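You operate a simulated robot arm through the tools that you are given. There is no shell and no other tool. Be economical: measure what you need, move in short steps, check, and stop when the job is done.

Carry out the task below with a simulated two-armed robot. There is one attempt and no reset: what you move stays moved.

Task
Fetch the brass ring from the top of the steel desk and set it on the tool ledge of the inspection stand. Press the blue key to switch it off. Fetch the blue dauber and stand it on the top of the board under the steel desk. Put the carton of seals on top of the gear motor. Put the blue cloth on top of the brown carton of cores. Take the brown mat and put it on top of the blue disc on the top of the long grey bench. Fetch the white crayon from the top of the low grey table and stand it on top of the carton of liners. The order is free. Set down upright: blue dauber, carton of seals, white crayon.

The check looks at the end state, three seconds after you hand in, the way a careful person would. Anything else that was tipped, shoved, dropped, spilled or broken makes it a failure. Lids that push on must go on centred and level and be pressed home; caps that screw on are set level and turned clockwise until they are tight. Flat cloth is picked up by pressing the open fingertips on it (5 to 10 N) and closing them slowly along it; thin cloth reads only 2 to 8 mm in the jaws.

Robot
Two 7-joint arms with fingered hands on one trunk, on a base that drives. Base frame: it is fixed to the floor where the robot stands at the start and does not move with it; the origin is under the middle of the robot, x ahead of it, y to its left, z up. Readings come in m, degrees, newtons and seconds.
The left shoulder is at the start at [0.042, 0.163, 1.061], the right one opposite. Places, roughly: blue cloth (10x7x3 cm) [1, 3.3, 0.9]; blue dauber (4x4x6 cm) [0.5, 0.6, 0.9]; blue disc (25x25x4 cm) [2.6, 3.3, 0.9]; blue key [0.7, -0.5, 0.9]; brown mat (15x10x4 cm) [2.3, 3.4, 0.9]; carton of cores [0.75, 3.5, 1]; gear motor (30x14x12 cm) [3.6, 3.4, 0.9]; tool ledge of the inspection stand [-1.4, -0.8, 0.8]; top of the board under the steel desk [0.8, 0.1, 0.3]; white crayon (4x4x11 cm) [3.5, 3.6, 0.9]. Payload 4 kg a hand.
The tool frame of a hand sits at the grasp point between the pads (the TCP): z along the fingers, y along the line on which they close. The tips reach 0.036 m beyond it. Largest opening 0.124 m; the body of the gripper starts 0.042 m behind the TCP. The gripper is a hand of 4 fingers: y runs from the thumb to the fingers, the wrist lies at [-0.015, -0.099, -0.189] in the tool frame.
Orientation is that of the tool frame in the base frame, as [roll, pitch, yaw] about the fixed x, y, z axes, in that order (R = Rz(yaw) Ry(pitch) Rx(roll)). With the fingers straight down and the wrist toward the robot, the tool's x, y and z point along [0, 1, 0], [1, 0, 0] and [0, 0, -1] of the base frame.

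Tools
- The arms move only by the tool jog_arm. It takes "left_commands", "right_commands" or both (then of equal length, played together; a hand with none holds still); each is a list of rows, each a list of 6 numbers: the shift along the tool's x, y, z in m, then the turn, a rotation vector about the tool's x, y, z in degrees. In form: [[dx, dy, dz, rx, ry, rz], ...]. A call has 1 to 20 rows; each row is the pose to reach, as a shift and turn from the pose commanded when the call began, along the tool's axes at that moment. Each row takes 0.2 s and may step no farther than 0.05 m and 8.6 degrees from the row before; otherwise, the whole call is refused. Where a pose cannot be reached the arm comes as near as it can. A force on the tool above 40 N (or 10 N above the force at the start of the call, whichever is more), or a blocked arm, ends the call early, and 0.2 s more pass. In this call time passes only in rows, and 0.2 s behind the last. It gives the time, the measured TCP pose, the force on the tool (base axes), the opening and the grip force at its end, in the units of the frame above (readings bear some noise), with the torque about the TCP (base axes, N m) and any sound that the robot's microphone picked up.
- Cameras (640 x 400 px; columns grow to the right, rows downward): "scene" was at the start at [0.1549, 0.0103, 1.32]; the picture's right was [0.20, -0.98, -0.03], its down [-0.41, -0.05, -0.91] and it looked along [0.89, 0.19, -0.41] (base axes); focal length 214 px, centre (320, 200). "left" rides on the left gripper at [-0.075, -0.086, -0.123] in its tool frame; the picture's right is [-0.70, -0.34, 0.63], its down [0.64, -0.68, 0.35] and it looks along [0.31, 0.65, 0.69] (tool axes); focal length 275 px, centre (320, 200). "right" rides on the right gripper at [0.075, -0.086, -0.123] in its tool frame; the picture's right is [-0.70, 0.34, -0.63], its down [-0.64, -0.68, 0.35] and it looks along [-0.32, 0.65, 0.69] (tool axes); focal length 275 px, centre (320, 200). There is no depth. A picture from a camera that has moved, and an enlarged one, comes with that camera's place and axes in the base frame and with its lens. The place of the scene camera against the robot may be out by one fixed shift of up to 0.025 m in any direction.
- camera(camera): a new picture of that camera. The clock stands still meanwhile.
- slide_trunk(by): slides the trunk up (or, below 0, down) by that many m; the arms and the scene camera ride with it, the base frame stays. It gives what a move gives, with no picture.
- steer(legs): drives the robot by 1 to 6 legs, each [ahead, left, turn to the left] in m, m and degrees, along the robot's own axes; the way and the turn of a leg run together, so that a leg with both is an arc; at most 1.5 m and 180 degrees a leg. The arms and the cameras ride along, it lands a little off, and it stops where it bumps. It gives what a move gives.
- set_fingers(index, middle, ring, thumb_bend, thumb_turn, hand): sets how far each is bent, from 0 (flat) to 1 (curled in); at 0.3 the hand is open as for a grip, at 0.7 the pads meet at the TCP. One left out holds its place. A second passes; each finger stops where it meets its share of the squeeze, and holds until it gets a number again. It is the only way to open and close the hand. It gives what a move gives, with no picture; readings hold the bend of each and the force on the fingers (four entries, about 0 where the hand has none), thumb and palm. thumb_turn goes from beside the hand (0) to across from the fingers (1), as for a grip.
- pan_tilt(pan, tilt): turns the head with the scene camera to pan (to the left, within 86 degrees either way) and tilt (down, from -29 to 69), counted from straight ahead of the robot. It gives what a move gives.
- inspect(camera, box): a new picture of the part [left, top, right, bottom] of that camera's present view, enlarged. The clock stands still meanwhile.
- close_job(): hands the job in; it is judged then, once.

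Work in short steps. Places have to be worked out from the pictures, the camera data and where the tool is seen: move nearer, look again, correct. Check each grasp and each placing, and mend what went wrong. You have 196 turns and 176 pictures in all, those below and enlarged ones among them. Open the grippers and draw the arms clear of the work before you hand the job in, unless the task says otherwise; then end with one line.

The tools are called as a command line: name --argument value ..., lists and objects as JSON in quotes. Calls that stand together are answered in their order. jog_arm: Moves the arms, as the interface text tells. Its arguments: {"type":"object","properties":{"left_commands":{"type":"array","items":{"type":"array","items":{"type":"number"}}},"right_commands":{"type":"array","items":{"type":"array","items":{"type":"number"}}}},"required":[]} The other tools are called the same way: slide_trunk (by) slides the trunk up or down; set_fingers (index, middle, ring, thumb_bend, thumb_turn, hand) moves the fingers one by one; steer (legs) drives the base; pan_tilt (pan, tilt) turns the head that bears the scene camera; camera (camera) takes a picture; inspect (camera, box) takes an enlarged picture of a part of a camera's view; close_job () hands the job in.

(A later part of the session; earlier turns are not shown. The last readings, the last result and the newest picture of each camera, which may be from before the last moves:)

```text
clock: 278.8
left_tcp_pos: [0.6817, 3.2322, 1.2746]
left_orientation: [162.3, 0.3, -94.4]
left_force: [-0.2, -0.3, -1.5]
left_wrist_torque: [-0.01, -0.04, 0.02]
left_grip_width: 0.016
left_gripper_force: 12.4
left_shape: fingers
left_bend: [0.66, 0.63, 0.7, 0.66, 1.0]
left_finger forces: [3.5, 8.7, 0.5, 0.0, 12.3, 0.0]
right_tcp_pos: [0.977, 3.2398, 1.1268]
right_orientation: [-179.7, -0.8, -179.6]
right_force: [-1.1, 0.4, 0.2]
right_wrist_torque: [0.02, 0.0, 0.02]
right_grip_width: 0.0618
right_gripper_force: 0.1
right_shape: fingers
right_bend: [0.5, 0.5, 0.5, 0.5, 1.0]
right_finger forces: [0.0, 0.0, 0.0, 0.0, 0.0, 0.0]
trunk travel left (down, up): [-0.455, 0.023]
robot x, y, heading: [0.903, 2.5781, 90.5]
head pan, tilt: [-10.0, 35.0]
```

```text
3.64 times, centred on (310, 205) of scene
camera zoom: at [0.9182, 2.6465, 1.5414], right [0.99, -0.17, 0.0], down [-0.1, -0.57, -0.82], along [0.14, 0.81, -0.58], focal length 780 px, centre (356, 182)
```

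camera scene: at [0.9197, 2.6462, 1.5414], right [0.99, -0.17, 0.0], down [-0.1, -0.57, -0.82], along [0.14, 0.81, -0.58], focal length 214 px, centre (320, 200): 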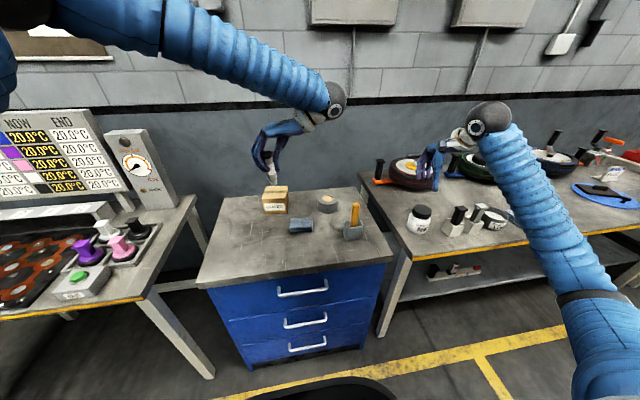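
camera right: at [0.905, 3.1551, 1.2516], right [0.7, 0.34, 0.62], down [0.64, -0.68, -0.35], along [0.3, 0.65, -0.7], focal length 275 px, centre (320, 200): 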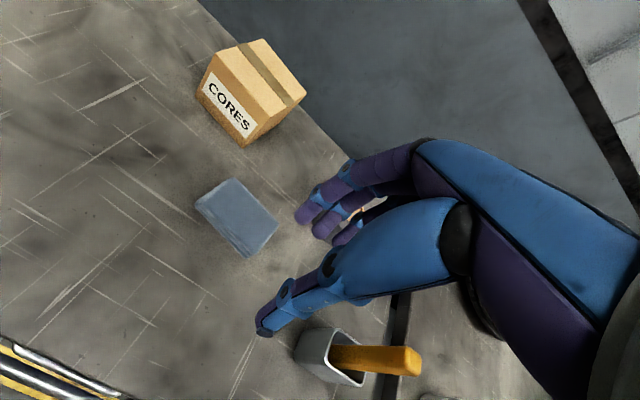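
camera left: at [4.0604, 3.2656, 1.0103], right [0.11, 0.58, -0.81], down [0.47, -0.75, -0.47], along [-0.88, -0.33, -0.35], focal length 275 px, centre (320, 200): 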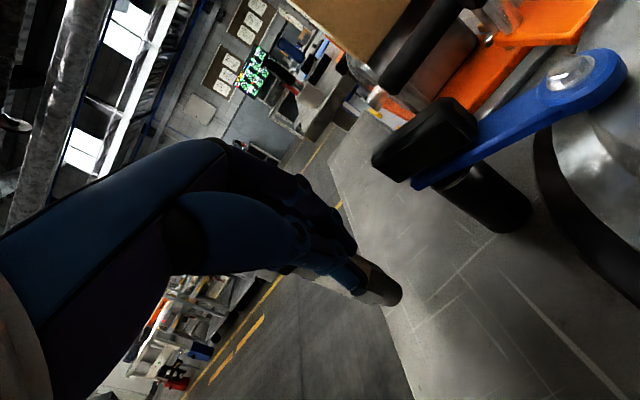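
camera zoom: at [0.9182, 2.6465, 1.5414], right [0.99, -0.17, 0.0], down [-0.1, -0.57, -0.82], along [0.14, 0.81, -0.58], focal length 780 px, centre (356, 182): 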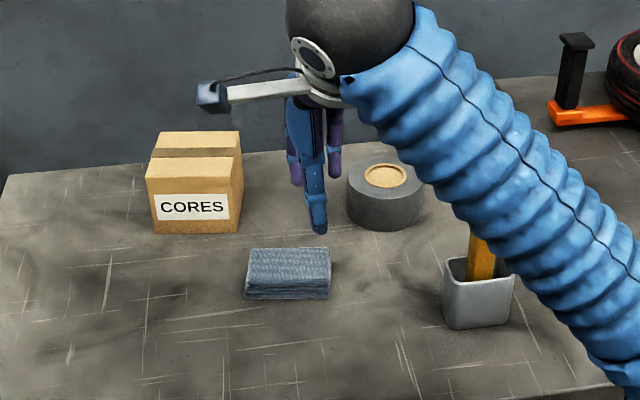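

The cloth is a folded stack, centre (0.949, 3.327), top ≈0.95, turned −12°; CORES top centre ≈(0.865, 3.44, 1.035). I open the right hand, turn to match and come down over the stack.

set_fingers --hand "right" --index 0.36 --middle 0.36 --ring 0.36 --thumb_bend 0.36

jog_arm --right_commands '[[0.014, 0.04, 0, 0, 0, 6], [0.028, 0.087, 0, 0, 0, 12], [0.028, 0.087, 0.045, 0, 0, 12], [0.028, 0.087, 0.09, 0, 0, 12], [0.028, 0.087, 0.12, 0, 0, 12]]'

camera --camera "right"

```text
clock: 279.8
left_tcp_pos: [0.6827, 3.2334, 1.2752]
left_orientation: [162.2, 0.2, -94.4]
left_force: [-0.6, 0.5, -1.2]
left_wrist_torque: [-0.04, -0.03, -0.03]
left_grip_width: 0.0158
left_gripper_force: 12.9
left_shape: fingers
left_bend: [0.66, 0.63, 0.7, 0.66, 1.0]
left_finger forces: [3.4, 8.8, 0.6, 0.0, 12.4, 0.0]
right_tcp_pos: [0.978, 3.2398, 1.1255]
right_orientation: [-179.7, -0.7, -179.6]
right_force: [-0.4, 0.1, 0.0]
right_wrist_torque: [-0.05, 0.01, 0.0]
right_grip_width: 0.1049
right_gripper_force: 0.0
right_shape: fingers
right_bend: [0.36, 0.36, 0.36, 0.36, 0.98]
right_finger forces: [0.0, 0.0, 0.0, 0.0, 0.1, 0.0]
trunk travel left (down, up): [-0.455, 0.023]
robot x, y, heading: [0.9013, 2.5745, 90.1]
head pan, tilt: [-10.0, 35.0]
```

```text
clock: 281.0
left_tcp_pos: [0.6822, 3.2327, 1.2748]
left_orientation: [162.2, 0.3, -94.6]
left_force: [-0.1, 0.6, -0.6]
left_wrist_torque: [0.02, -0.04, 0.04]
left_grip_width: 0.0162
left_gripper_force: 12.2
left_shape: fingers
left_bend: [0.66, 0.63, 0.7, 0.66, 1.0]
left_finger forces: [3.4, 8.7, 0.5, 0.0, 12.4, 0.0]
right_tcp_pos: [0.9487, 3.3254, 1.007]
right_orientation: [-179.5, -0.7, 168.4]
right_force: [0.7, 0.5, -0.4]
right_wrist_torque: [0.05, 0.02, -0.02]
right_grip_width: 0.1051
right_gripper_force: 0.0
right_shape: fingers
right_bend: [0.36, 0.36, 0.36, 0.36, 0.98]
right_finger forces: [0.0, 0.1, 0.0, 0.0, 0.0, 0.0]
trunk travel left (down, up): [-0.455, 0.023]
robot x, y, heading: [0.8992, 2.5771, 90.1]
head pan, tilt: [-10.0, 35.0]
```

```text
20 pictures are left
camera right: at [0.8598, 3.2569, 1.1316], right [0.76, 0.19, 0.62], down [0.49, -0.8, -0.35], along [0.43, 0.57, -0.7], focal length 275 px, centre (320, 200)
```

right: 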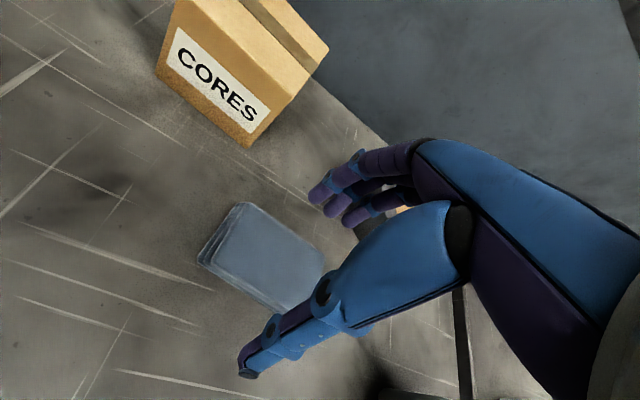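

Nearly centred; I shift 13 mm sideways and go down so the tips straddle the stack, then close.

jog_arm --right_commands '[[0.013, 0.0035, 0.015, 0, 0, 0], [0.013, 0.0035, 0.025, 0, 0, 0], [0.013, 0.0035, 0.032, 0, 0, 0], [0.013, 0.0035, 0.038, 0, 0, 0], [0.013, 0.0035, 0.044, 0, 0, 0]]'

set_fingers --hand "right" --index 0.7 --middle 0.7 --ring 0.7 --thumb_bend 0.7

camera --camera "right"

```text
clock: 282.2
left_tcp_pos: [0.683, 3.2329, 1.2739]
left_orientation: [162.1, 0.3, -94.5]
left_force: [1.0, -0.5, -0.8]
left_wrist_torque: [-0.03, 0.01, -0.01]
left_grip_width: 0.0162
left_gripper_force: 12.5
left_shape: fingers
left_bend: [0.66, 0.63, 0.7, 0.66, 1.0]
left_finger forces: [3.5, 8.7, 0.5, 0.0, 12.4, 0.0]
right_tcp_pos: [0.9345, 3.3319, 0.9621]
right_orientation: [-179.6, -0.8, 168.4]
right_force: [0.3, 0.3, 0.1]
right_wrist_torque: [0.0, -0.01, 0.01]
right_grip_width: 0.1053
right_gripper_force: 0.0
right_shape: fingers
right_bend: [0.36, 0.36, 0.36, 0.36, 0.98]
right_finger forces: [0.0, 0.0, 0.0, 0.0, 0.0, 0.0]
trunk travel left (down, up): [-0.455, 0.023]
robot x, y, heading: [0.9024, 2.5765, 90.3]
head pan, tilt: [-10.0, 35.0]
```

```text
clock: 283.2
left_tcp_pos: [0.6829, 3.2322, 1.2754]
left_orientation: [162.2, 0.4, -94.4]
left_force: [-0.2, -0.5, -0.7]
left_wrist_torque: [0.03, 0.01, 0.01]
left_grip_width: 0.016
left_gripper_force: 12.4
left_shape: fingers
left_bend: [0.66, 0.63, 0.7, 0.66, 1.0]
left_finger forces: [3.5, 8.7, 0.5, 0.0, 12.3, 0.1]
right_tcp_pos: [0.936, 3.3321, 0.9653]
right_orientation: [-179.9, -0.8, 168.4]
right_force: [2.0, 7.3, 34.8]
right_wrist_torque: [0.03, 0.0, -0.03]
right_grip_width: 0.0212
right_gripper_force: 22.0
right_shape: fingers
right_bend: [0.64, 0.64, 0.7, 0.66, 1.0]
right_finger forces: [11.4, 9.4, 0.0, 0.0, 23.1, 0.0]
trunk travel left (down, up): [-0.455, 0.023]
robot x, y, heading: [0.902, 2.5785, 90.3]
head pan, tilt: [-10.0, 35.0]
```

```text
19 pictures are left
camera right: at [0.847, 3.2626, 1.0915], right [0.76, 0.19, 0.62], down [0.49, -0.8, -0.35], along [0.43, 0.57, -0.7], focal length 275 px, centre (320, 200)
```

right: 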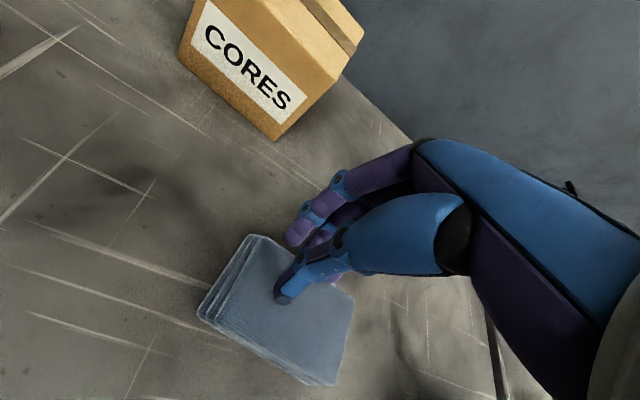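

The hand was too far back: thumb came over the top of the stack. I open, rise, shift about 4 cm toward the front and look again.

set_fingers --hand "right" --index 0.33 --middle 0.33 --ring 0.33 --thumb_bend 0.33

jog_arm --right_commands '[[0, 0, -0.03, 0, 0, 0], [0, -0.02, -0.06, 0, 0, 0], [0, -0.045, -0.06, 0, 0, 0]]'

camera --camera "right"

```text
clock: 283.4
left_tcp_pos: [0.6829, 3.2327, 1.273]
left_orientation: [162.2, 0.3, -94.4]
left_force: [-0.5, 0.2, -1.3]
left_wrist_torque: [0.0, 0.03, -0.02]
left_grip_width: 0.0161
left_gripper_force: 12.5
left_shape: fingers
left_bend: [0.66, 0.63, 0.7, 0.66, 1.0]
left_finger forces: [3.5, 8.8, 0.5, 0.0, 12.3, 0.0]
right_tcp_pos: [0.9341, 3.3328, 0.9635]
right_orientation: [-179.8, -0.8, 168.5]
right_force: [-0.3, 0.0, 0.8]
right_wrist_torque: [-0.01, -0.01, -0.01]
right_grip_width: 0.1126
right_gripper_force: 1.0
right_shape: fingers
right_bend: [0.33, 0.33, 0.37, 0.34, 0.98]
right_finger forces: [0.0, 0.1, 0.0, 0.0, 1.0, 0.0]
trunk travel left (down, up): [-0.455, 0.023]
robot x, y, heading: [0.9029, 2.5794, 90.0]
head pan, tilt: [-10.0, 35.0]
stopped (right hand): the force on the tool passed its limit (the readings are from after the stop); the commanded pose is now the measured one
```

```text
clock: 284.2
left_tcp_pos: [0.6843, 3.2322, 1.2765]
left_orientation: [162.2, 0.3, -94.5]
left_force: [-0.4, -0.2, -0.7]
left_wrist_torque: [0.0, 0.0, -0.02]
left_grip_width: 0.0158
left_gripper_force: 12.9
left_shape: fingers
left_bend: [0.66, 0.63, 0.7, 0.66, 1.0]
left_finger forces: [3.4, 8.7, 0.5, 0.0, 12.3, 0.0]
right_tcp_pos: [0.9278, 3.2881, 1.0271]
right_orientation: [-179.9, -0.9, 168.4]
right_force: [0.7, 0.2, 0.0]
right_wrist_torque: [0.0, 0.0, 0.01]
right_grip_width: 0.1139
right_gripper_force: 0.0
right_shape: fingers
right_bend: [0.33, 0.33, 0.33, 0.33, 0.98]
right_finger forces: [0.1, 0.1, 0.1, 0.1, 0.0, 0.1]
trunk travel left (down, up): [-0.455, 0.023]
robot x, y, heading: [0.902, 2.5752, 89.9]
head pan, tilt: [-10.0, 35.0]
```

```text
18 pictures are left
camera right: at [0.8388, 3.2194, 1.1522], right [0.76, 0.19, 0.62], down [0.49, -0.8, -0.35], along [0.43, 0.57, -0.7], focal length 275 px, centre (320, 200)
```

right: 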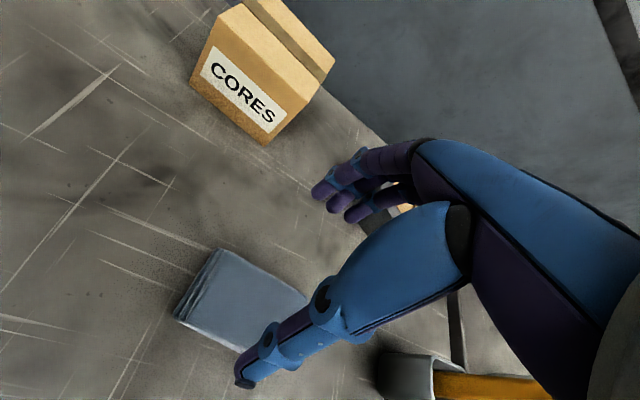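

The stack now lies at about (0.928, 3.258), turned −5°. I recentre, turn back 7° and go down again, then close.

jog_arm --right_commands '[[-0.006, -0.03, 0, 0, 0, -7], [-0.006, -0.03, 0.03, 0, 0, -7], [-0.006, -0.03, 0.045, 0, 0, -7], [-0.006, -0.03, 0.055, 0, 0, -7], [-0.006, -0.03, 0.062, 0, 0, -7]]'

inspect --camera "scene" --box '[250, 180, 370, 270]'

```text
clock: 285.4
left_tcp_pos: [0.6834, 3.2338, 1.2742]
left_orientation: [162.3, 0.2, -94.4]
left_force: [0.1, -1.0, 0.0]
left_wrist_torque: [0.02, -0.03, 0.0]
left_grip_width: 0.016
left_gripper_force: 12.4
left_shape: fingers
left_bend: [0.66, 0.63, 0.7, 0.66, 1.0]
left_finger forces: [3.5, 8.7, 0.5, 0.0, 12.3, 0.0]
right_tcp_pos: [0.926, 3.258, 0.9645]
right_orientation: [-180.0, -1.0, 175.4]
right_force: [0.1, 0.2, -0.7]
right_wrist_torque: [0.0, 0.01, 0.0]
right_grip_width: 0.1139
right_gripper_force: 0.1
right_shape: fingers
right_bend: [0.33, 0.33, 0.33, 0.33, 0.98]
right_finger forces: [0.0, 0.0, 0.0, 0.0, 0.0, 0.0]
trunk travel left (down, up): [-0.455, 0.023]
robot x, y, heading: [0.9049, 2.578, 90.2]
head pan, tilt: [-10.0, 35.0]
```

```text
4.44 times, centred on (310, 225) of scene
camera zoom: at [0.9193, 2.6466, 1.5414], right [0.99, -0.17, 0.0], down [-0.1, -0.57, -0.82], along [0.14, 0.81, -0.58], focal length 953 px, centre (364, 89)
```

zoom: 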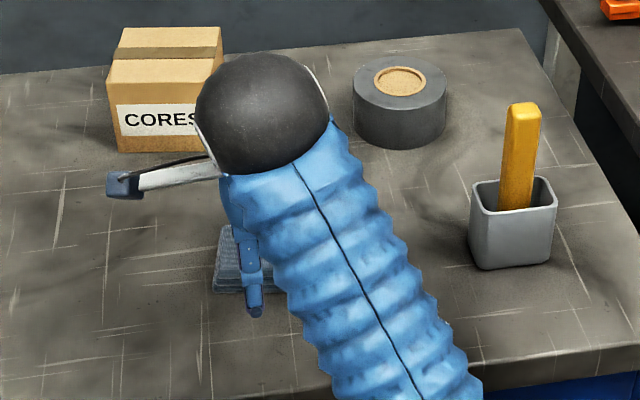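

The thumb is in front of the stack and centred. I close.

set_fingers --hand "right" --index 0.7 --middle 0.7 --ring 0.7 --thumb_bend 0.7

jog_arm --right_commands '[[0, 0, -0.01, 0, 0, 0], [0, 0, -0.04, 0, 0, 0], [0, 0, -0.08, 0, 0, 0]]'

camera --camera "right"

```text
clock: 286.4
left_tcp_pos: [0.683, 3.2325, 1.2743]
left_orientation: [162.2, 0.3, -94.5]
left_force: [0.0, -0.5, -0.6]
left_wrist_torque: [0.0, 0.01, -0.02]
left_grip_width: 0.0159
left_gripper_force: 12.2
left_shape: fingers
left_bend: [0.66, 0.63, 0.7, 0.66, 1.0]
left_finger forces: [3.5, 8.6, 0.5, 0.0, 12.3, 0.1]
right_tcp_pos: [0.9262, 3.257, 0.9661]
right_orientation: [179.8, -1.0, 175.5]
right_force: [1.1, 10.4, 28.3]
right_wrist_torque: [0.52, 0.03, -0.05]
right_grip_width: 0.0133
right_gripper_force: 18.7
right_shape: fingers
right_bend: [0.66, 0.65, 0.7, 0.68, 1.0]
right_finger forces: [17.9, 10.2, 0.1, 0.0, 9.7, 0.0]
trunk travel left (down, up): [-0.455, 0.023]
robot x, y, heading: [0.9025, 2.5753, 90.5]
head pan, tilt: [-10.0, 35.0]
```

```text
clock: 287.2
left_tcp_pos: [0.6838, 3.2329, 1.2748]
left_orientation: [162.2, 0.2, -94.5]
left_force: [-0.3, 0.7, 0.4]
left_wrist_torque: [0.02, 0.01, 0.01]
left_grip_width: 0.0161
left_gripper_force: 12.1
left_shape: fingers
left_bend: [0.66, 0.63, 0.7, 0.66, 1.0]
left_finger forces: [3.5, 8.7, 0.4, 0.0, 12.4, 0.1]
right_tcp_pos: [0.9242, 3.2588, 1.0442]
right_orientation: [-179.9, -1.0, 175.4]
right_force: [0.1, -0.1, -0.1]
right_wrist_torque: [0.03, 0.0, 0.02]
right_grip_width: 0.0023
right_gripper_force: 0.0
right_shape: fingers
right_bend: [0.7, 0.7, 0.7, 0.7, 1.0]
right_finger forces: [0.1, 0.0, 0.0, 0.1, 0.0, 0.0]
trunk travel left (down, up): [-0.455, 0.023]
robot x, y, heading: [0.9054, 2.5765, 90.2]
head pan, tilt: [-10.0, 35.0]
```

```text
16 pictures are left
camera right: at [0.8448, 3.18, 1.169], right [0.73, 0.28, 0.62], down [0.58, -0.73, -0.35], along [0.36, 0.62, -0.7], focal length 275 px, centre (320, 200)
```

right: 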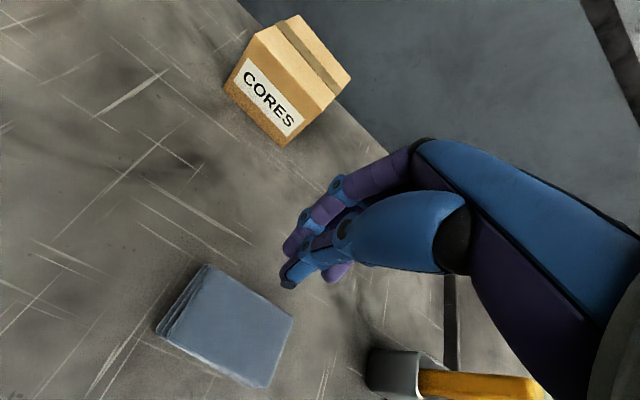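

The fingertips skimmed over the top: from the stack's known size its top is at only ≈0.915. I open, recentre at (0.934, 3.226) and go about 3 cm deeper.

set_fingers --hand "right" --index 0.33 --middle 0.33 --ring 0.33 --thumb_bend 0.33

jog_arm --right_commands '[[-0.012, -0.032, 0, 0, 0, 0], [-0.012, -0.032, 0.04, 0, 0, 0], [-0.012, -0.032, 0.07, 0, 0, 0], [-0.012, -0.032, 0.085, 0, 0, 0], [-0.012, -0.032, 0.095, 0, 0, 0], [-0.012, -0.032, 0.102, 0, 0, 0], [-0.012, -0.032, 0.108, 0, 0, 0], [-0.012, -0.032, 0.114, 0, 0, 0], [-0.012, -0.032, 0.12, 0, 0, 0]]'

```text
clock: 288.2
left_tcp_pos: [0.6843, 3.2334, 1.2742]
left_orientation: [162.2, 0.3, -94.5]
left_force: [0.4, 0.0, -0.3]
left_wrist_torque: [0.01, -0.02, 0.02]
left_grip_width: 0.0161
left_gripper_force: 12.2
left_shape: fingers
left_bend: [0.66, 0.63, 0.7, 0.66, 1.0]
left_finger forces: [3.5, 8.7, 0.6, 0.0, 12.3, 0.0]
right_tcp_pos: [0.924, 3.259, 1.0441]
right_orientation: [-179.9, -0.9, 175.3]
right_force: [-0.3, 0.2, 0.0]
right_wrist_torque: [-0.02, 0.03, -0.02]
right_grip_width: 0.1139
right_gripper_force: 0.0
right_shape: fingers
right_bend: [0.33, 0.33, 0.33, 0.33, 0.98]
right_finger forces: [0.0, 0.1, 0.1, 0.0, 0.0, 0.0]
trunk travel left (down, up): [-0.455, 0.023]
robot x, y, heading: [0.9026, 2.5802, 90.1]
head pan, tilt: [-10.0, 35.0]
```

```text
clock: 290.4
left_tcp_pos: [0.6839, 3.233, 1.2745]
left_orientation: [162.3, 0.2, -94.3]
left_force: [1.1, 0.1, -0.7]
left_wrist_torque: [0.01, -0.01, 0.03]
left_grip_width: 0.0161
left_gripper_force: 12.7
left_shape: fingers
left_bend: [0.66, 0.63, 0.7, 0.66, 1.0]
left_finger forces: [3.5, 8.7, 0.5, 0.0, 12.3, 0.0]
right_tcp_pos: [0.9436, 3.2532, 0.9706]
right_orientation: [175.6, -0.7, 175.2]
right_force: [-0.9, 0.4, -1.2]
right_wrist_torque: [0.04, 0.0, 0.01]
right_grip_width: 0.1143
right_gripper_force: 0.0
right_shape: fingers
right_bend: [0.33, 0.33, 0.33, 0.33, 0.98]
right_finger forces: [0.0, 0.0, 0.0, 0.1, 0.0, 0.1]
trunk travel left (down, up): [-0.455, 0.023]
robot x, y, heading: [0.9015, 2.5771, 90.4]
head pan, tilt: [-10.0, 35.0]
stopped in row 9 (right hand): the arm was blocked; the commanded pose is now the measured one
```

The arm itself was blocked (elbow toward the bench). I raise and step the robot back 0.2 m, to reach with a straighter arm.

jog_arm --right_commands '[[0, 0, -0.04, 2, 0, 0], [0, 0, -0.08, 4.4, 0, 0], [0, 0, -0.12, 4.4, 0, 0]]'

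steer --legs '[[-0.2, 0.1, 0]]'

camera --camera "scene"

```text
clock: 291.2
left_tcp_pos: [0.6826, 3.2326, 1.2748]
left_orientation: [162.2, 0.2, -94.3]
left_force: [-0.3, 1.0, -0.7]
left_wrist_torque: [0.0, 0.0, -0.04]
left_grip_width: 0.016
left_gripper_force: 12.2
left_shape: fingers
left_bend: [0.66, 0.63, 0.7, 0.66, 1.0]
left_finger forces: [3.5, 8.7, 0.4, 0.0, 12.3, 0.0]
right_tcp_pos: [0.9439, 3.2421, 1.088]
right_orientation: [-179.5, -0.5, 175.2]
right_force: [-0.1, -0.3, -0.2]
right_wrist_torque: [-0.03, 0.02, 0.0]
right_grip_width: 0.1144
right_gripper_force: 0.1
right_shape: fingers
right_bend: [0.33, 0.33, 0.33, 0.33, 0.98]
right_finger forces: [0.0, 0.1, 0.1, 0.1, 0.0, 0.1]
trunk travel left (down, up): [-0.455, 0.023]
robot x, y, heading: [0.9029, 2.577, 90.3]
head pan, tilt: [-10.0, 35.0]
```

```text
clock: 293.0
left_tcp_pos: [0.5828, 3.0293, 1.275]
left_orientation: [162.2, 0.2, -94.5]
left_force: [0.3, 0.5, -0.3]
left_wrist_torque: [0.07, -0.05, 0.02]
left_grip_width: 0.0159
left_gripper_force: 12.5
left_shape: fingers
left_bend: [0.66, 0.63, 0.7, 0.66, 1.0]
left_finger forces: [3.5, 8.6, 0.5, 0.0, 12.3, 0.0]
right_tcp_pos: [0.8443, 3.0391, 1.0877]
right_orientation: [-179.6, -0.4, 175.2]
right_force: [0.2, -0.5, 0.0]
right_wrist_torque: [0.01, -0.02, 0.01]
right_grip_width: 0.1143
right_gripper_force: 0.0
right_shape: fingers
right_bend: [0.33, 0.33, 0.33, 0.33, 0.98]
right_finger forces: [0.0, 0.1, 0.1, 0.0, 0.1, 0.0]
trunk travel left (down, up): [-0.455, 0.023]
robot x, y, heading: [0.8002, 2.3732, 90.3]
head pan, tilt: [-10.0, 35.0]
```

```text
15 pictures are left
camera scene: at [0.8193, 2.4417, 1.5414], right [0.99, -0.17, 0.0], down [-0.1, -0.57, -0.82], along [0.14, 0.81, -0.57], focal length 214 px, centre (320, 200)
```

scene: 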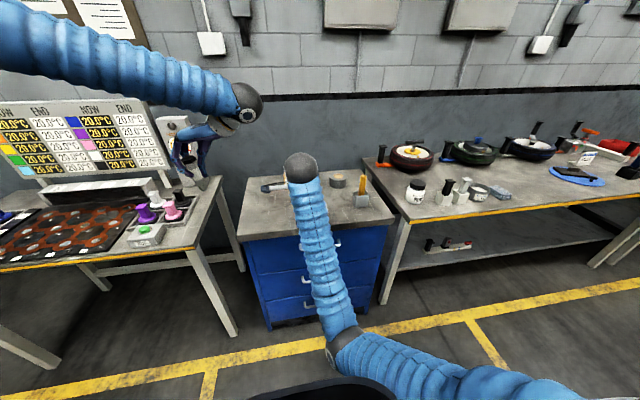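

Everything nearby is intact; the right elbow had dropped in front of the cabinet. From here I reach out over the stack again and look.

jog_arm --right_commands '[[-0.015, 0.04, -0.01, 0, 0, 0], [-0.03, 0.08, -0.02, 0, 0, 0], [-0.045, 0.12, -0.02, 0, 0, 0], [-0.06, 0.16, -0.02, 0, 0, 0], [-0.074, 0.194, -0.02, 0, 0, 0], [-0.074, 0.194, 0.02, 0, 0, 0], [-0.074, 0.194, 0.06, 0, 0, 0]]'

camera --camera "right"

```text
clock: 294.6
left_tcp_pos: [0.5844, 3.0287, 1.2749]
left_orientation: [162.0, 0.2, -94.5]
left_force: [1.0, -0.1, -1.0]
left_wrist_torque: [0.0, 0.02, -0.01]
left_grip_width: 0.0161
left_gripper_force: 12.8
left_shape: fingers
left_bend: [0.67, 0.63, 0.7, 0.66, 1.0]
left_finger forces: [3.5, 8.7, 0.5, 0.1, 12.3, 0.0]
right_tcp_pos: [0.9313, 3.2274, 1.0267]
right_orientation: [-179.5, -0.6, 175.3]
right_force: [-0.2, -0.1, -0.2]
right_wrist_torque: [0.0, 0.01, -0.02]
right_grip_width: 0.1143
right_gripper_force: 0.1
right_shape: fingers
right_bend: [0.33, 0.33, 0.33, 0.33, 0.98]
right_finger forces: [0.1, 0.0, 0.0, 0.0, 0.0, 0.0]
trunk travel left (down, up): [-0.455, 0.023]
robot x, y, heading: [0.8034, 2.3732, 90.2]
head pan, tilt: [-10.0, 35.0]
```

```text
14 pictures are left
camera right: at [0.8513, 3.1477, 1.1523], right [0.73, 0.28, 0.62], down [0.58, -0.74, -0.35], along [0.36, 0.62, -0.7], focal length 275 px, centre (320, 200)
```

right: 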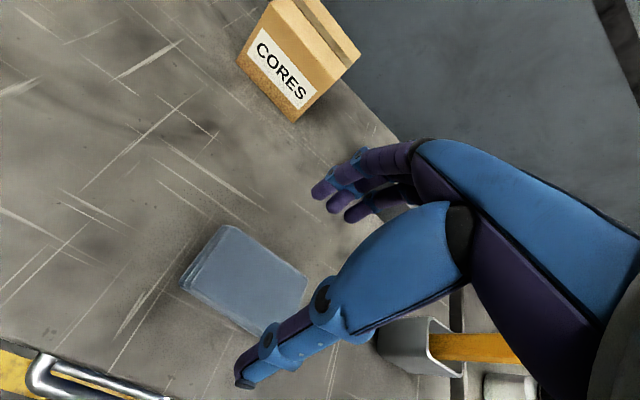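

The stack is centred under the hand. I go down to TCP ≈0.932 with contact watch.

jog_arm --right_commands '[[0, 0, 0.04, 0, 0, 0], [0, 0, 0.065, 0, 0, 0], [0, 0, 0.077, 0, 0, 0], [0, 0, 0.085, 0, 0, 0], [0, 0, 0.091, 0, 0, 0], [0, 0, 0.096, 0, 0, 0], [0, 0, 0.101, 0, 0, 0]]'

```text
clock: 296.2
left_tcp_pos: [0.5828, 3.0293, 1.2746]
left_orientation: [162.2, 0.1, -94.5]
left_force: [-0.7, 0.5, -0.8]
left_wrist_torque: [-0.03, 0.04, 0.04]
left_grip_width: 0.0159
left_gripper_force: 12.6
left_shape: fingers
left_bend: [0.67, 0.63, 0.7, 0.66, 1.0]
left_finger forces: [3.5, 8.7, 0.5, 0.0, 12.3, 0.1]
right_tcp_pos: [0.9316, 3.2287, 0.9363]
right_orientation: [179.4, -0.7, 175.2]
right_force: [0.8, -6.8, 24.0]
right_wrist_torque: [1.23, -0.18, -0.07]
right_grip_width: 0.1132
right_gripper_force: 11.3
right_shape: fingers
right_bend: [0.33, 0.33, 0.33, 0.33, 0.98]
right_finger forces: [10.8, 12.1, 0.0, 0.0, 0.0, 0.0]
trunk travel left (down, up): [-0.455, 0.023]
robot x, y, heading: [0.8036, 2.3714, 90.5]
head pan, tilt: [-10.0, 35.0]
stopped in row 7 (right hand): the force on the tool passed its limit (the readings are from after the stop); the commanded pose is now the measured one
```

Fingertips reached the cabinet top (≈0.897). I rise 4 mm and close on the stack.

jog_arm --right_commands '[[0, 0, -0.005, 0.5, 0, 0]]'

set_fingers --hand "right" --index 0.7 --middle 0.7 --ring 0.7 --thumb_bend 0.7

jog_arm --right_commands '[[0, 0, -0.01, 0, 0, 0], [0, 0, -0.03, 0, 0, 0], [0, 0, -0.07, 0, 0, 0], [0, 0, -0.11, 0, 0, 0]]'

camera --camera "right"

```text
clock: 296.6
left_tcp_pos: [0.5826, 3.0286, 1.2753]
left_orientation: [162.2, 0.3, -94.5]
left_force: [0.0, -0.8, -0.7]
left_wrist_torque: [0.0, -0.04, 0.01]
left_grip_width: 0.016
left_gripper_force: 12.3
left_shape: fingers
left_bend: [0.67, 0.63, 0.7, 0.66, 1.0]
left_finger forces: [3.5, 8.7, 0.5, 0.0, 12.3, 0.0]
right_tcp_pos: [0.9321, 3.2288, 0.938]
right_orientation: [-179.8, -0.7, 175.2]
right_force: [0.5, -2.9, 12.5]
right_wrist_torque: [0.68, -0.1, -0.01]
right_grip_width: 0.1141
right_gripper_force: 6.4
right_shape: fingers
right_bend: [0.33, 0.32, 0.33, 0.33, 0.98]
right_finger forces: [2.2, 10.3, 0.0, 0.0, 0.1, 0.0]
trunk travel left (down, up): [-0.455, 0.023]
robot x, y, heading: [0.7986, 2.3734, 90.1]
head pan, tilt: [-10.0, 35.0]
```

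```text
clock: 297.7
left_tcp_pos: [0.5834, 3.0293, 1.2742]
left_orientation: [162.2, 0.3, -94.6]
left_force: [-0.2, 0.4, 0.2]
left_wrist_torque: [0.0, -0.02, 0.02]
left_grip_width: 0.0159
left_gripper_force: 12.3
left_shape: fingers
left_bend: [0.67, 0.63, 0.7, 0.66, 1.0]
left_finger forces: [3.5, 8.7, 0.6, 0.0, 12.4, 0.0]
right_tcp_pos: [0.9333, 3.2296, 0.9428]
right_orientation: [179.8, -0.7, 175.2]
right_force: [-0.2, -5.0, 19.0]
right_wrist_torque: [0.49, -0.23, -0.09]
right_grip_width: 0.0771
right_gripper_force: 35.3
right_shape: fingers
right_bend: [0.47, 0.47, 0.5, 0.52, 0.99]
right_finger forces: [10.9, 20.4, 9.7, 0.0, 29.4, 0.0]
trunk travel left (down, up): [-0.455, 0.023]
robot x, y, heading: [0.8019, 2.3695, 90.2]
head pan, tilt: [-10.0, 35.0]
stopped (right hand): the force on the tool passed its limit (the readings are from after the stop); the commanded pose is now the measured one
```

```text
clock: 298.7
left_tcp_pos: [0.5829, 3.0295, 1.2738]
left_orientation: [162.3, 0.2, -94.5]
left_force: [-0.1, -0.2, 0.0]
left_wrist_torque: [-0.01, -0.02, 0.03]
left_grip_width: 0.0161
left_gripper_force: 12.0
left_shape: fingers
left_bend: [0.67, 0.63, 0.7, 0.66, 1.0]
left_finger forces: [3.5, 8.7, 0.4, 0.1, 12.3, 0.0]
right_tcp_pos: [0.9344, 3.2307, 1.0471]
right_orientation: [-179.9, -0.7, 175.2]
right_force: [0.1, 0.8, -0.5]
right_wrist_torque: [0.03, 0.01, 0.02]
right_grip_width: 0.0746
right_gripper_force: 25.9
right_shape: fingers
right_bend: [0.47, 0.49, 0.5, 0.53, 1.0]
right_finger forces: [10.3, 6.7, 9.3, 0.0, 25.6, 0.0]
trunk travel left (down, up): [-0.455, 0.023]
robot x, y, heading: [0.8038, 2.3711, 90.2]
head pan, tilt: [-10.0, 35.0]
```

```text
13 pictures are left
camera right: at [0.855, 3.1506, 1.1733], right [0.73, 0.28, 0.62], down [0.58, -0.73, -0.35], along [0.36, 0.62, -0.7], focal length 275 px, centre (320, 200)
```

right: 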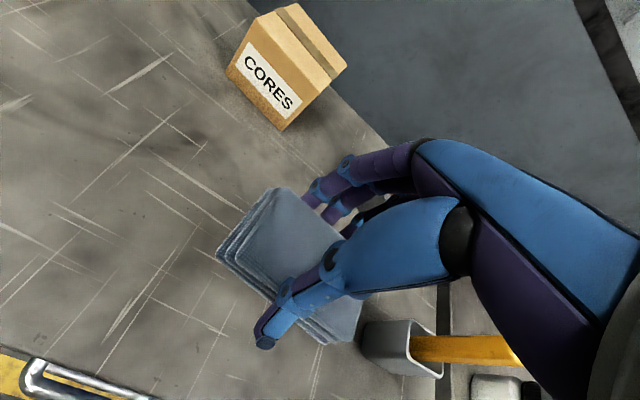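

Cloth is held (75 mm) and lifted. CORES now resolves to centre (0.85, 3.52), top ≈0.97. I step forward, raise, and carry the cloth over it.

jog_arm --right_commands '[[0, 0, -0.03, 0, 0, 0], [0, 0, -0.06, 0, 0, 0]]'

steer --legs '[[0.12, 0, 0]]'

jog_arm --right_commands '[[0.024, 0.04, 0, 0, 0, 0], [0.048, 0.08, 0, 0, 0, 0], [0.073, 0.12, 0, 0, 0, 0], [0.098, 0.16, 0, 0, 0, 0]]'

camera --camera "scene"

camera --camera "right"

```text
clock: 299.3
left_tcp_pos: [0.5825, 3.0293, 1.2743]
left_orientation: [162.2, 0.3, -94.5]
left_force: [0.3, 1.3, -0.2]
left_wrist_torque: [-0.03, -0.02, -0.01]
left_grip_width: 0.0161
left_gripper_force: 13.0
left_shape: fingers
left_bend: [0.67, 0.63, 0.7, 0.66, 1.0]
left_finger forces: [3.5, 8.7, 0.5, 0.0, 12.3, 0.1]
right_tcp_pos: [0.9359, 3.2317, 1.1086]
right_orientation: [-179.9, -0.6, 175.2]
right_force: [-0.7, 0.8, 0.0]
right_wrist_torque: [0.02, 0.01, -0.01]
right_grip_width: 0.0746
right_gripper_force: 26.1
right_shape: fingers
right_bend: [0.47, 0.49, 0.5, 0.53, 1.0]
right_finger forces: [10.2, 6.7, 9.1, 0.1, 25.5, 0.0]
trunk travel left (down, up): [-0.455, 0.023]
robot x, y, heading: [0.8003, 2.371, 89.9]
head pan, tilt: [-10.0, 35.0]
```

```text
clock: 300.5
left_tcp_pos: [0.5853, 3.1476, 1.2741]
left_orientation: [162.2, 0.3, -94.5]
left_force: [-0.3, -0.1, 0.0]
left_wrist_torque: [0.01, -0.01, 0.05]
left_grip_width: 0.0161
left_gripper_force: 12.0
left_shape: fingers
left_bend: [0.67, 0.63, 0.7, 0.66, 1.0]
left_finger forces: [3.6, 8.7, 0.5, 0.0, 12.2, 0.0]
right_tcp_pos: [0.9368, 3.3497, 1.1093]
right_orientation: [-179.9, -0.7, 175.1]
right_force: [-0.8, 0.1, 0.0]
right_wrist_torque: [-0.02, -0.01, 0.02]
right_grip_width: 0.0748
right_gripper_force: 25.9
right_shape: fingers
right_bend: [0.47, 0.49, 0.5, 0.53, 1.0]
right_finger forces: [10.2, 6.7, 9.3, 0.0, 25.5, 0.0]
trunk travel left (down, up): [-0.455, 0.023]
robot x, y, heading: [0.8033, 2.486, 90.0]
head pan, tilt: [-10.0, 35.0]
```

```text
clock: 301.5
left_tcp_pos: [0.5827, 3.1479, 1.2733]
left_orientation: [162.1, 0.2, -94.5]
left_force: [-0.9, -0.5, -1.4]
left_wrist_torque: [-0.01, -0.02, 0.0]
left_grip_width: 0.0162
left_gripper_force: 12.3
left_shape: fingers
left_bend: [0.67, 0.63, 0.7, 0.66, 1.0]
left_finger forces: [3.6, 8.7, 0.5, 0.0, 12.2, 0.1]
right_tcp_pos: [0.8497, 3.516, 1.1091]
right_orientation: [-179.9, -0.7, 175.1]
right_force: [0.6, 0.1, -1.1]
right_wrist_torque: [0.01, -0.02, 0.02]
right_grip_width: 0.0743
right_gripper_force: 25.8
right_shape: fingers
right_bend: [0.47, 0.49, 0.5, 0.53, 1.0]
right_finger forces: [10.0, 6.5, 9.1, 0.0, 25.1, 0.1]
trunk travel left (down, up): [-0.455, 0.023]
robot x, y, heading: [0.7994, 2.4891, 90.3]
head pan, tilt: [-10.0, 35.0]
```

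```text
12 pictures are left
camera scene: at [0.8187, 2.5602, 1.5415], right [0.99, -0.17, 0.0], down [-0.1, -0.57, -0.82], along [0.14, 0.81, -0.58], focal length 214 px, centre (320, 200)
```

scene: 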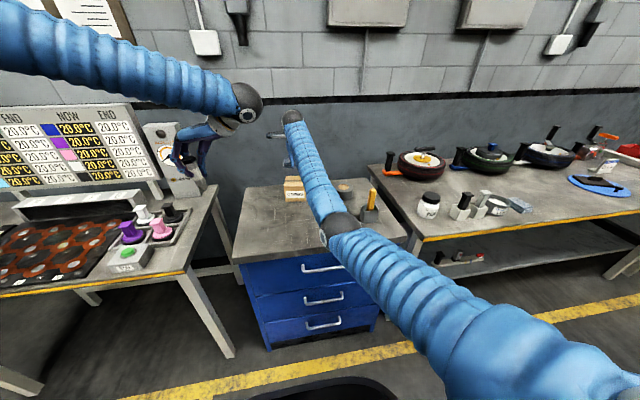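

```text
11 pictures are left
camera right: at [0.7695, 3.4373, 1.2355], right [0.73, 0.28, 0.63], down [0.58, -0.73, -0.35], along [0.36, 0.62, -0.7], focal length 275 px, centre (320, 200)
```

right: 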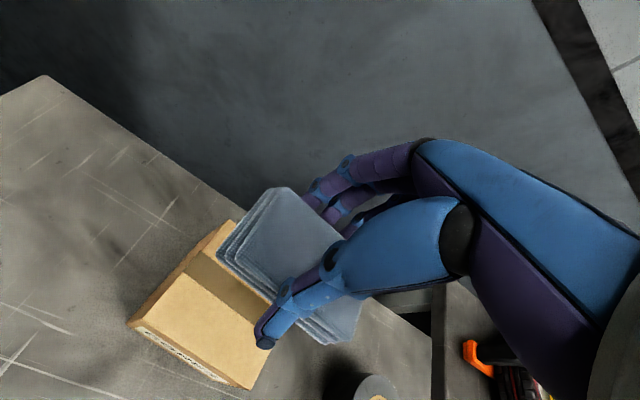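

The cloth is right over the CORES carton (top x 0.79–0.91, y 3.45–3.56). I lower it gently to contact.

jog_arm --right_commands '[[-0.004, -0.006, 0.03, 0, 0, 0], [-0.004, -0.006, 0.06, 0, 0, 0], [-0.004, -0.006, 0.075, 0, 0, 0], [-0.004, -0.006, 0.083, 0, 0, 0], [-0.004, -0.006, 0.09, 0, 0, 0], [-0.004, -0.006, 0.096, 0, 0, 0], [-0.004, -0.006, 0.102, 0, 0, 0]]'

```text
clock: 302.7
left_tcp_pos: [0.5838, 3.1469, 1.2734]
left_orientation: [162.2, 0.2, -94.6]
left_force: [-0.1, 0.0, -1.6]
left_wrist_torque: [-0.03, -0.03, -0.02]
left_grip_width: 0.0158
left_gripper_force: 12.8
left_shape: fingers
left_bend: [0.67, 0.63, 0.7, 0.66, 1.0]
left_finger forces: [3.6, 8.6, 0.4, 0.0, 12.2, 0.0]
right_tcp_pos: [0.8545, 3.5123, 1.0336]
right_orientation: [179.0, -0.8, 175.2]
right_force: [-0.1, -8.4, 21.5]
right_wrist_torque: [-1.01, 0.08, -0.06]
right_grip_width: 0.0745
right_gripper_force: 35.0
right_shape: fingers
right_bend: [0.48, 0.5, 0.51, 0.53, 1.0]
right_finger forces: [9.0, 5.4, 8.1, 0.1, 47.5, 0.1]
trunk travel left (down, up): [-0.455, 0.023]
robot x, y, heading: [0.8022, 2.4881, 90.1]
head pan, tilt: [-10.0, 35.0]
stopped in row 6 (right hand): the force on the tool passed its limit (the readings are from after the stop); the commanded pose is now the measured one
```

Touching the carton top. I ease up 5 mm and open gradually, then lift off.

jog_arm --right_commands '[[0, 0, -0.005, 0.8, 0, 0]]'

set_fingers --hand "right" --index 0.4 --middle 0.4 --ring 0.4 --thumb_bend 0.42

jog_arm --right_commands '[[0, 0, -0.02, 0, 0, 0], [0, 0, -0.06, 0, 0, 0], [0, 0, -0.1, 0, 0, 0], [0, 0, -0.14, 0, 0, 0], [0, -0.04, -0.16, 0, 0, 0], [0, -0.08, -0.16, 0, 0, 0]]'

camera --camera "right"

```text
clock: 303.1
left_tcp_pos: [0.5834, 3.147, 1.2751]
left_orientation: [162.2, 0.2, -94.5]
left_force: [-0.5, 0.7, -0.6]
left_wrist_torque: [-0.02, -0.01, -0.01]
left_grip_width: 0.0162
left_gripper_force: 12.6
left_shape: fingers
left_bend: [0.67, 0.63, 0.7, 0.66, 1.0]
left_finger forces: [3.6, 8.7, 0.5, 0.0, 12.1, 0.0]
right_tcp_pos: [0.853, 3.5123, 1.0337]
right_orientation: [-179.8, -0.7, 175.1]
right_force: [-0.8, -2.8, 8.8]
right_wrist_torque: [-0.14, -0.04, -0.04]
right_grip_width: 0.0742
right_gripper_force: 29.2
right_shape: fingers
right_bend: [0.48, 0.5, 0.51, 0.53, 1.0]
right_finger forces: [10.0, 8.3, 9.0, 0.0, 31.7, 0.0]
trunk travel left (down, up): [-0.455, 0.023]
robot x, y, heading: [0.8041, 2.4897, 90.2]
head pan, tilt: [-10.0, 35.0]
```

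```text
clock: 304.1
left_tcp_pos: [0.5831, 3.1475, 1.2744]
left_orientation: [162.2, 0.2, -94.6]
left_force: [-0.2, 0.6, -0.3]
left_wrist_torque: [0.01, -0.04, -0.01]
left_grip_width: 0.0158
left_gripper_force: 12.4
left_shape: fingers
left_bend: [0.67, 0.63, 0.7, 0.66, 1.0]
left_finger forces: [3.6, 8.7, 0.4, 0.0, 12.3, 0.0]
right_tcp_pos: [0.8548, 3.5135, 1.0336]
right_orientation: [-179.9, -0.8, 175.1]
right_force: [-0.2, -0.8, 0.0]
right_wrist_torque: [-0.02, 0.0, -0.02]
right_grip_width: 0.0896
right_gripper_force: 0.1
right_shape: fingers
right_bend: [0.4, 0.4, 0.4, 0.42, 0.99]
right_finger forces: [0.0, 0.1, 0.0, 0.0, 0.0, 0.1]
trunk travel left (down, up): [-0.455, 0.023]
robot x, y, heading: [0.8056, 2.4912, 89.8]
head pan, tilt: [-10.0, 35.0]
```

```text
clock: 305.5
left_tcp_pos: [0.5843, 3.1473, 1.2742]
left_orientation: [162.1, 0.2, -94.6]
left_force: [0.2, -0.1, 0.1]
left_wrist_torque: [-0.01, -0.01, -0.04]
left_grip_width: 0.016
left_gripper_force: 12.7
left_shape: fingers
left_bend: [0.67, 0.63, 0.7, 0.66, 1.0]
left_finger forces: [3.6, 8.7, 0.4, 0.1, 12.2, 0.0]
right_tcp_pos: [0.8479, 3.4352, 1.192]
right_orientation: [-179.9, -0.8, 175.1]
right_force: [-0.5, -0.6, -0.1]
right_wrist_torque: [0.0, 0.0, 0.01]
right_grip_width: 0.09
right_gripper_force: 0.0
right_shape: fingers
right_bend: [0.4, 0.4, 0.4, 0.42, 0.99]
right_finger forces: [0.0, 0.0, 0.0, 0.0, 0.0, 0.0]
trunk travel left (down, up): [-0.455, 0.023]
robot x, y, heading: [0.8017, 2.4927, 90.1]
head pan, tilt: [-10.0, 35.0]
```

```text
10 pictures are left
camera right: at [0.7682, 3.3553, 1.3174], right [0.73, 0.28, 0.62], down [0.58, -0.73, -0.35], along [0.36, 0.62, -0.7], focal length 275 px, centre (320, 200)
```

right: 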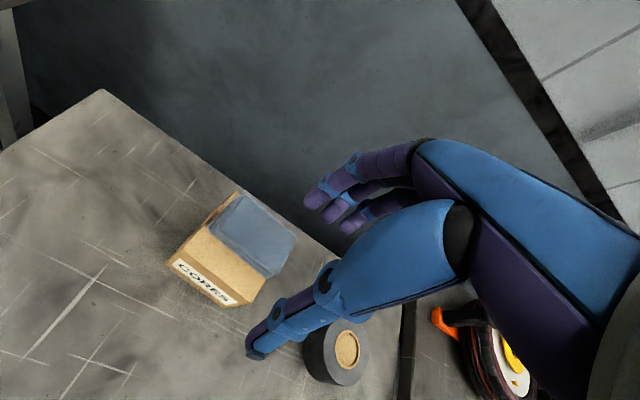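

Cloth rests on the CORES carton. Last: the crayon onto LINERS. I retract the right hand, back off and drive to the steel desk.

jog_arm --right_commands '[[0, -0.045, -0.01, 0, 0, 0], [0, -0.09, -0.02, 0, 0, 0], [0, -0.135, -0.03, 0, 0, 0], [0, -0.18, -0.03, 0, 0, 0], [-0.02, -0.22, -0.03, 0, 0, 0], [-0.05, -0.255, -0.03, 0, 0, 0], [-0.08, -0.29, -0.03, 0, 0, 0], [-0.11, -0.32, -0.03, 0, 0, 0], [-0.14, -0.35, -0.03, 0, 0, 0]]'

steer --legs '[[-0.54, 0.3, 0], [0, 0.95, 0], [0, 0, -90], [0, -1.3, 0], [0, -0.95, 0]]'

```text
clock: 307.7
left_tcp_pos: [0.5824, 3.1476, 1.2745]
left_orientation: [162.2, 0.2, -94.6]
left_force: [0.4, 0.3, -0.4]
left_wrist_torque: [0.01, 0.01, 0.01]
left_grip_width: 0.0159
left_gripper_force: 13.1
left_shape: fingers
left_bend: [0.67, 0.63, 0.7, 0.66, 1.0]
left_finger forces: [3.6, 8.8, 0.6, 0.0, 12.4, 0.1]
right_tcp_pos: [1.0254, 3.1432, 1.1676]
right_orientation: [175.9, 4.9, 170.1]
right_force: [-0.8, 0.2, -0.5]
right_wrist_torque: [-0.01, 0.01, -0.03]
right_grip_width: 0.0898
right_gripper_force: 0.0
right_shape: fingers
right_bend: [0.4, 0.4, 0.4, 0.42, 0.99]
right_finger forces: [0.1, 0.1, 0.0, 0.0, 0.0, 0.1]
right hand out of reach, approached as far as the arm can: row 5, 6, 7, 8, 9
trunk travel left (down, up): [-0.455, 0.023]
robot x, y, heading: [0.7999, 2.4891, 90.5]
head pan, tilt: [-10.0, 35.0]
stopped in row 9 (right hand): the arm was blocked; the commanded pose is now the measured one
```

```text
clock: 311.1
left_tcp_pos: [0.2844, 2.6195, 1.2755]
left_orientation: [162.3, 0.3, -93.8]
left_force: [-0.5, -0.3, -0.4]
left_wrist_torque: [0.01, 0.02, -0.02]
left_grip_width: 0.016
left_gripper_force: 12.5
left_shape: fingers
left_bend: [0.67, 0.63, 0.7, 0.66, 1.0]
left_finger forces: [3.6, 8.8, 0.5, 0.1, 12.2, 0.0]
right_tcp_pos: [0.7284, 2.6197, 1.1683]
right_orientation: [175.8, 5.2, 170.6]
right_force: [0.1, -0.5, 0.5]
right_wrist_torque: [0.02, -0.01, 0.03]
right_grip_width: 0.09
right_gripper_force: 0.1
right_shape: fingers
right_bend: [0.4, 0.4, 0.4, 0.42, 0.99]
right_finger forces: [0.0, 0.0, 0.0, 0.0, 0.0, 0.0]
trunk travel left (down, up): [-0.455, 0.023]
robot x, y, heading: [0.5112, 1.9665, 90.6]
head pan, tilt: [-10.0, 35.0]
stopped in leg 1: the robot was blocked; the commanded pose is now the measured one
```

The base met the side table's corner and stopped. I move forward a little, then continue left and around.

steer --legs '[[0.12, 0, 0], [0, 0.95, 0], [0, 0, -90], [0, -1.3, 0], [0, -0.95, 0]]'

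```text
clock: 331.3
left_tcp_pos: [0.3204, 0.1192, 1.2744]
left_orientation: [162.2, 0.3, 177.7]
left_force: [0.4, 0.6, -1.1]
left_wrist_torque: [0.01, 0.02, 0.03]
left_grip_width: 0.0157
left_gripper_force: 12.3
left_shape: fingers
left_bend: [0.67, 0.63, 0.7, 0.66, 1.0]
left_finger forces: [3.6, 8.7, 0.3, 0.0, 12.0, 0.0]
right_tcp_pos: [0.3329, -0.3228, 1.1673]
right_orientation: [175.9, 5.0, 82.5]
right_force: [-0.1, -0.2, 0.2]
right_wrist_torque: [0.02, 0.01, 0.01]
right_grip_width: 0.09
right_gripper_force: 0.0
right_shape: fingers
right_bend: [0.4, 0.4, 0.4, 0.42, 0.99]
right_finger forces: [0.1, 0.0, 0.0, 0.0, 0.0, 0.0]
trunk travel left (down, up): [-0.455, 0.023]
robot x, y, heading: [-0.3321, -0.1224, 2.3]
head pan, tilt: [-10.0, 35.0]
```

At the desk. I align at x≈-0.53, and turn the left hand back to its natural heading with the extra 7° tilt for a vertical crayon.

steer --legs '[[-0.2, -0.17, -2.3]]'

jog_arm --left_commands '[[0, 0, 0, 0, -2.4, 7.45], [0, 0, 0, 0, -4.8, 14.9], [0, 0, 0, 0, -7.2, 22.3], [0, 0, 0, 0, -9.6, 29.8], [0, 0, 0, 0, -11.9, 37.2], [0, 0, 0, 0, -14.3, 44.7], [0, 0, 0, 0, -16.7, 52.1], [0, 0, 0, 0, -19.1, 59.6], [0, 0, 0, 0, -21.5, 67], [0, 0, 0, 0, -23.9, 74.5], [0, 0, 0, 0, -26.2, 81.9]]'

jog_arm --left_commands '[[0, 0, 0, -7, 0, 0]]'

```text
clock: 333.1
left_tcp_pos: [0.1321, -0.0794, 1.2758]
left_orientation: [162.1, 0.3, 175.7]
left_force: [0.4, 0.3, -0.2]
left_wrist_torque: [-0.03, -0.02, 0.01]
left_grip_width: 0.0159
left_gripper_force: 12.5
left_shape: fingers
left_bend: [0.67, 0.63, 0.7, 0.66, 1.0]
left_finger forces: [3.5, 8.7, 0.2, 0.0, 12.0, 0.1]
right_tcp_pos: [0.1295, -0.5205, 1.1684]
right_orientation: [175.8, 4.9, 80.4]
right_force: [0.5, -0.2, 0.4]
right_wrist_torque: [0.0, 0.01, -0.01]
right_grip_width: 0.09
right_gripper_force: 0.0
right_shape: fingers
right_bend: [0.4, 0.4, 0.4, 0.42, 0.99]
right_finger forces: [0.1, 0.1, 0.0, 0.1, 0.0, 0.0]
trunk travel left (down, up): [-0.455, 0.023]
robot x, y, heading: [-0.5258, -0.2991, 0.4]
head pan, tilt: [-10.0, 35.0]
```

```text
clock: 335.5
left_tcp_pos: [0.1328, -0.0782, 1.2746]
left_orientation: [161.9, 0.0, 89.5]
left_force: [0.4, 0.2, 0.1]
left_wrist_torque: [0.0, 0.01, 0.0]
left_grip_width: 0.0158
left_gripper_force: 11.9
left_shape: fingers
left_bend: [0.67, 0.63, 0.7, 0.66, 1.0]
left_finger forces: [3.4, 8.7, 0.2, 0.0, 11.8, 0.0]
right_tcp_pos: [0.1302, -0.5194, 1.1663]
right_orientation: [175.9, 5.0, 80.4]
right_force: [-0.6, -0.1, 0.5]
right_wrist_torque: [-0.02, 0.01, -0.03]
right_grip_width: 0.0903
right_gripper_force: 0.0
right_shape: fingers
right_bend: [0.4, 0.4, 0.4, 0.42, 0.99]
right_finger forces: [0.0, 0.0, 0.0, 0.1, 0.0, 0.0]
trunk travel left (down, up): [-0.455, 0.023]
robot x, y, heading: [-0.5277, -0.2977, 0.5]
head pan, tilt: [-10.0, 35.0]
```

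```text
clock: 335.9
left_tcp_pos: [0.1333, -0.0767, 1.2747]
left_orientation: [154.9, 0.0, 89.8]
left_force: [-0.5, 0.3, -0.5]
left_wrist_torque: [0.01, 0.0, 0.02]
left_grip_width: 0.016
left_gripper_force: 12.1
left_shape: fingers
left_bend: [0.67, 0.63, 0.7, 0.66, 1.0]
left_finger forces: [3.6, 8.6, 0.2, 0.0, 11.9, 0.0]
right_tcp_pos: [0.1301, -0.5197, 1.1675]
right_orientation: [175.9, 5.1, 80.3]
right_force: [-0.1, 0.2, -0.4]
right_wrist_torque: [-0.02, 0.02, -0.02]
right_grip_width: 0.09
right_gripper_force: 0.1
right_shape: fingers
right_bend: [0.4, 0.4, 0.4, 0.42, 0.99]
right_finger forces: [0.1, 0.1, 0.0, 0.1, 0.0, 0.0]
trunk travel left (down, up): [-0.455, 0.023]
robot x, y, heading: [-0.5237, -0.2996, 0.1]
head pan, tilt: [-10.0, 35.0]
```

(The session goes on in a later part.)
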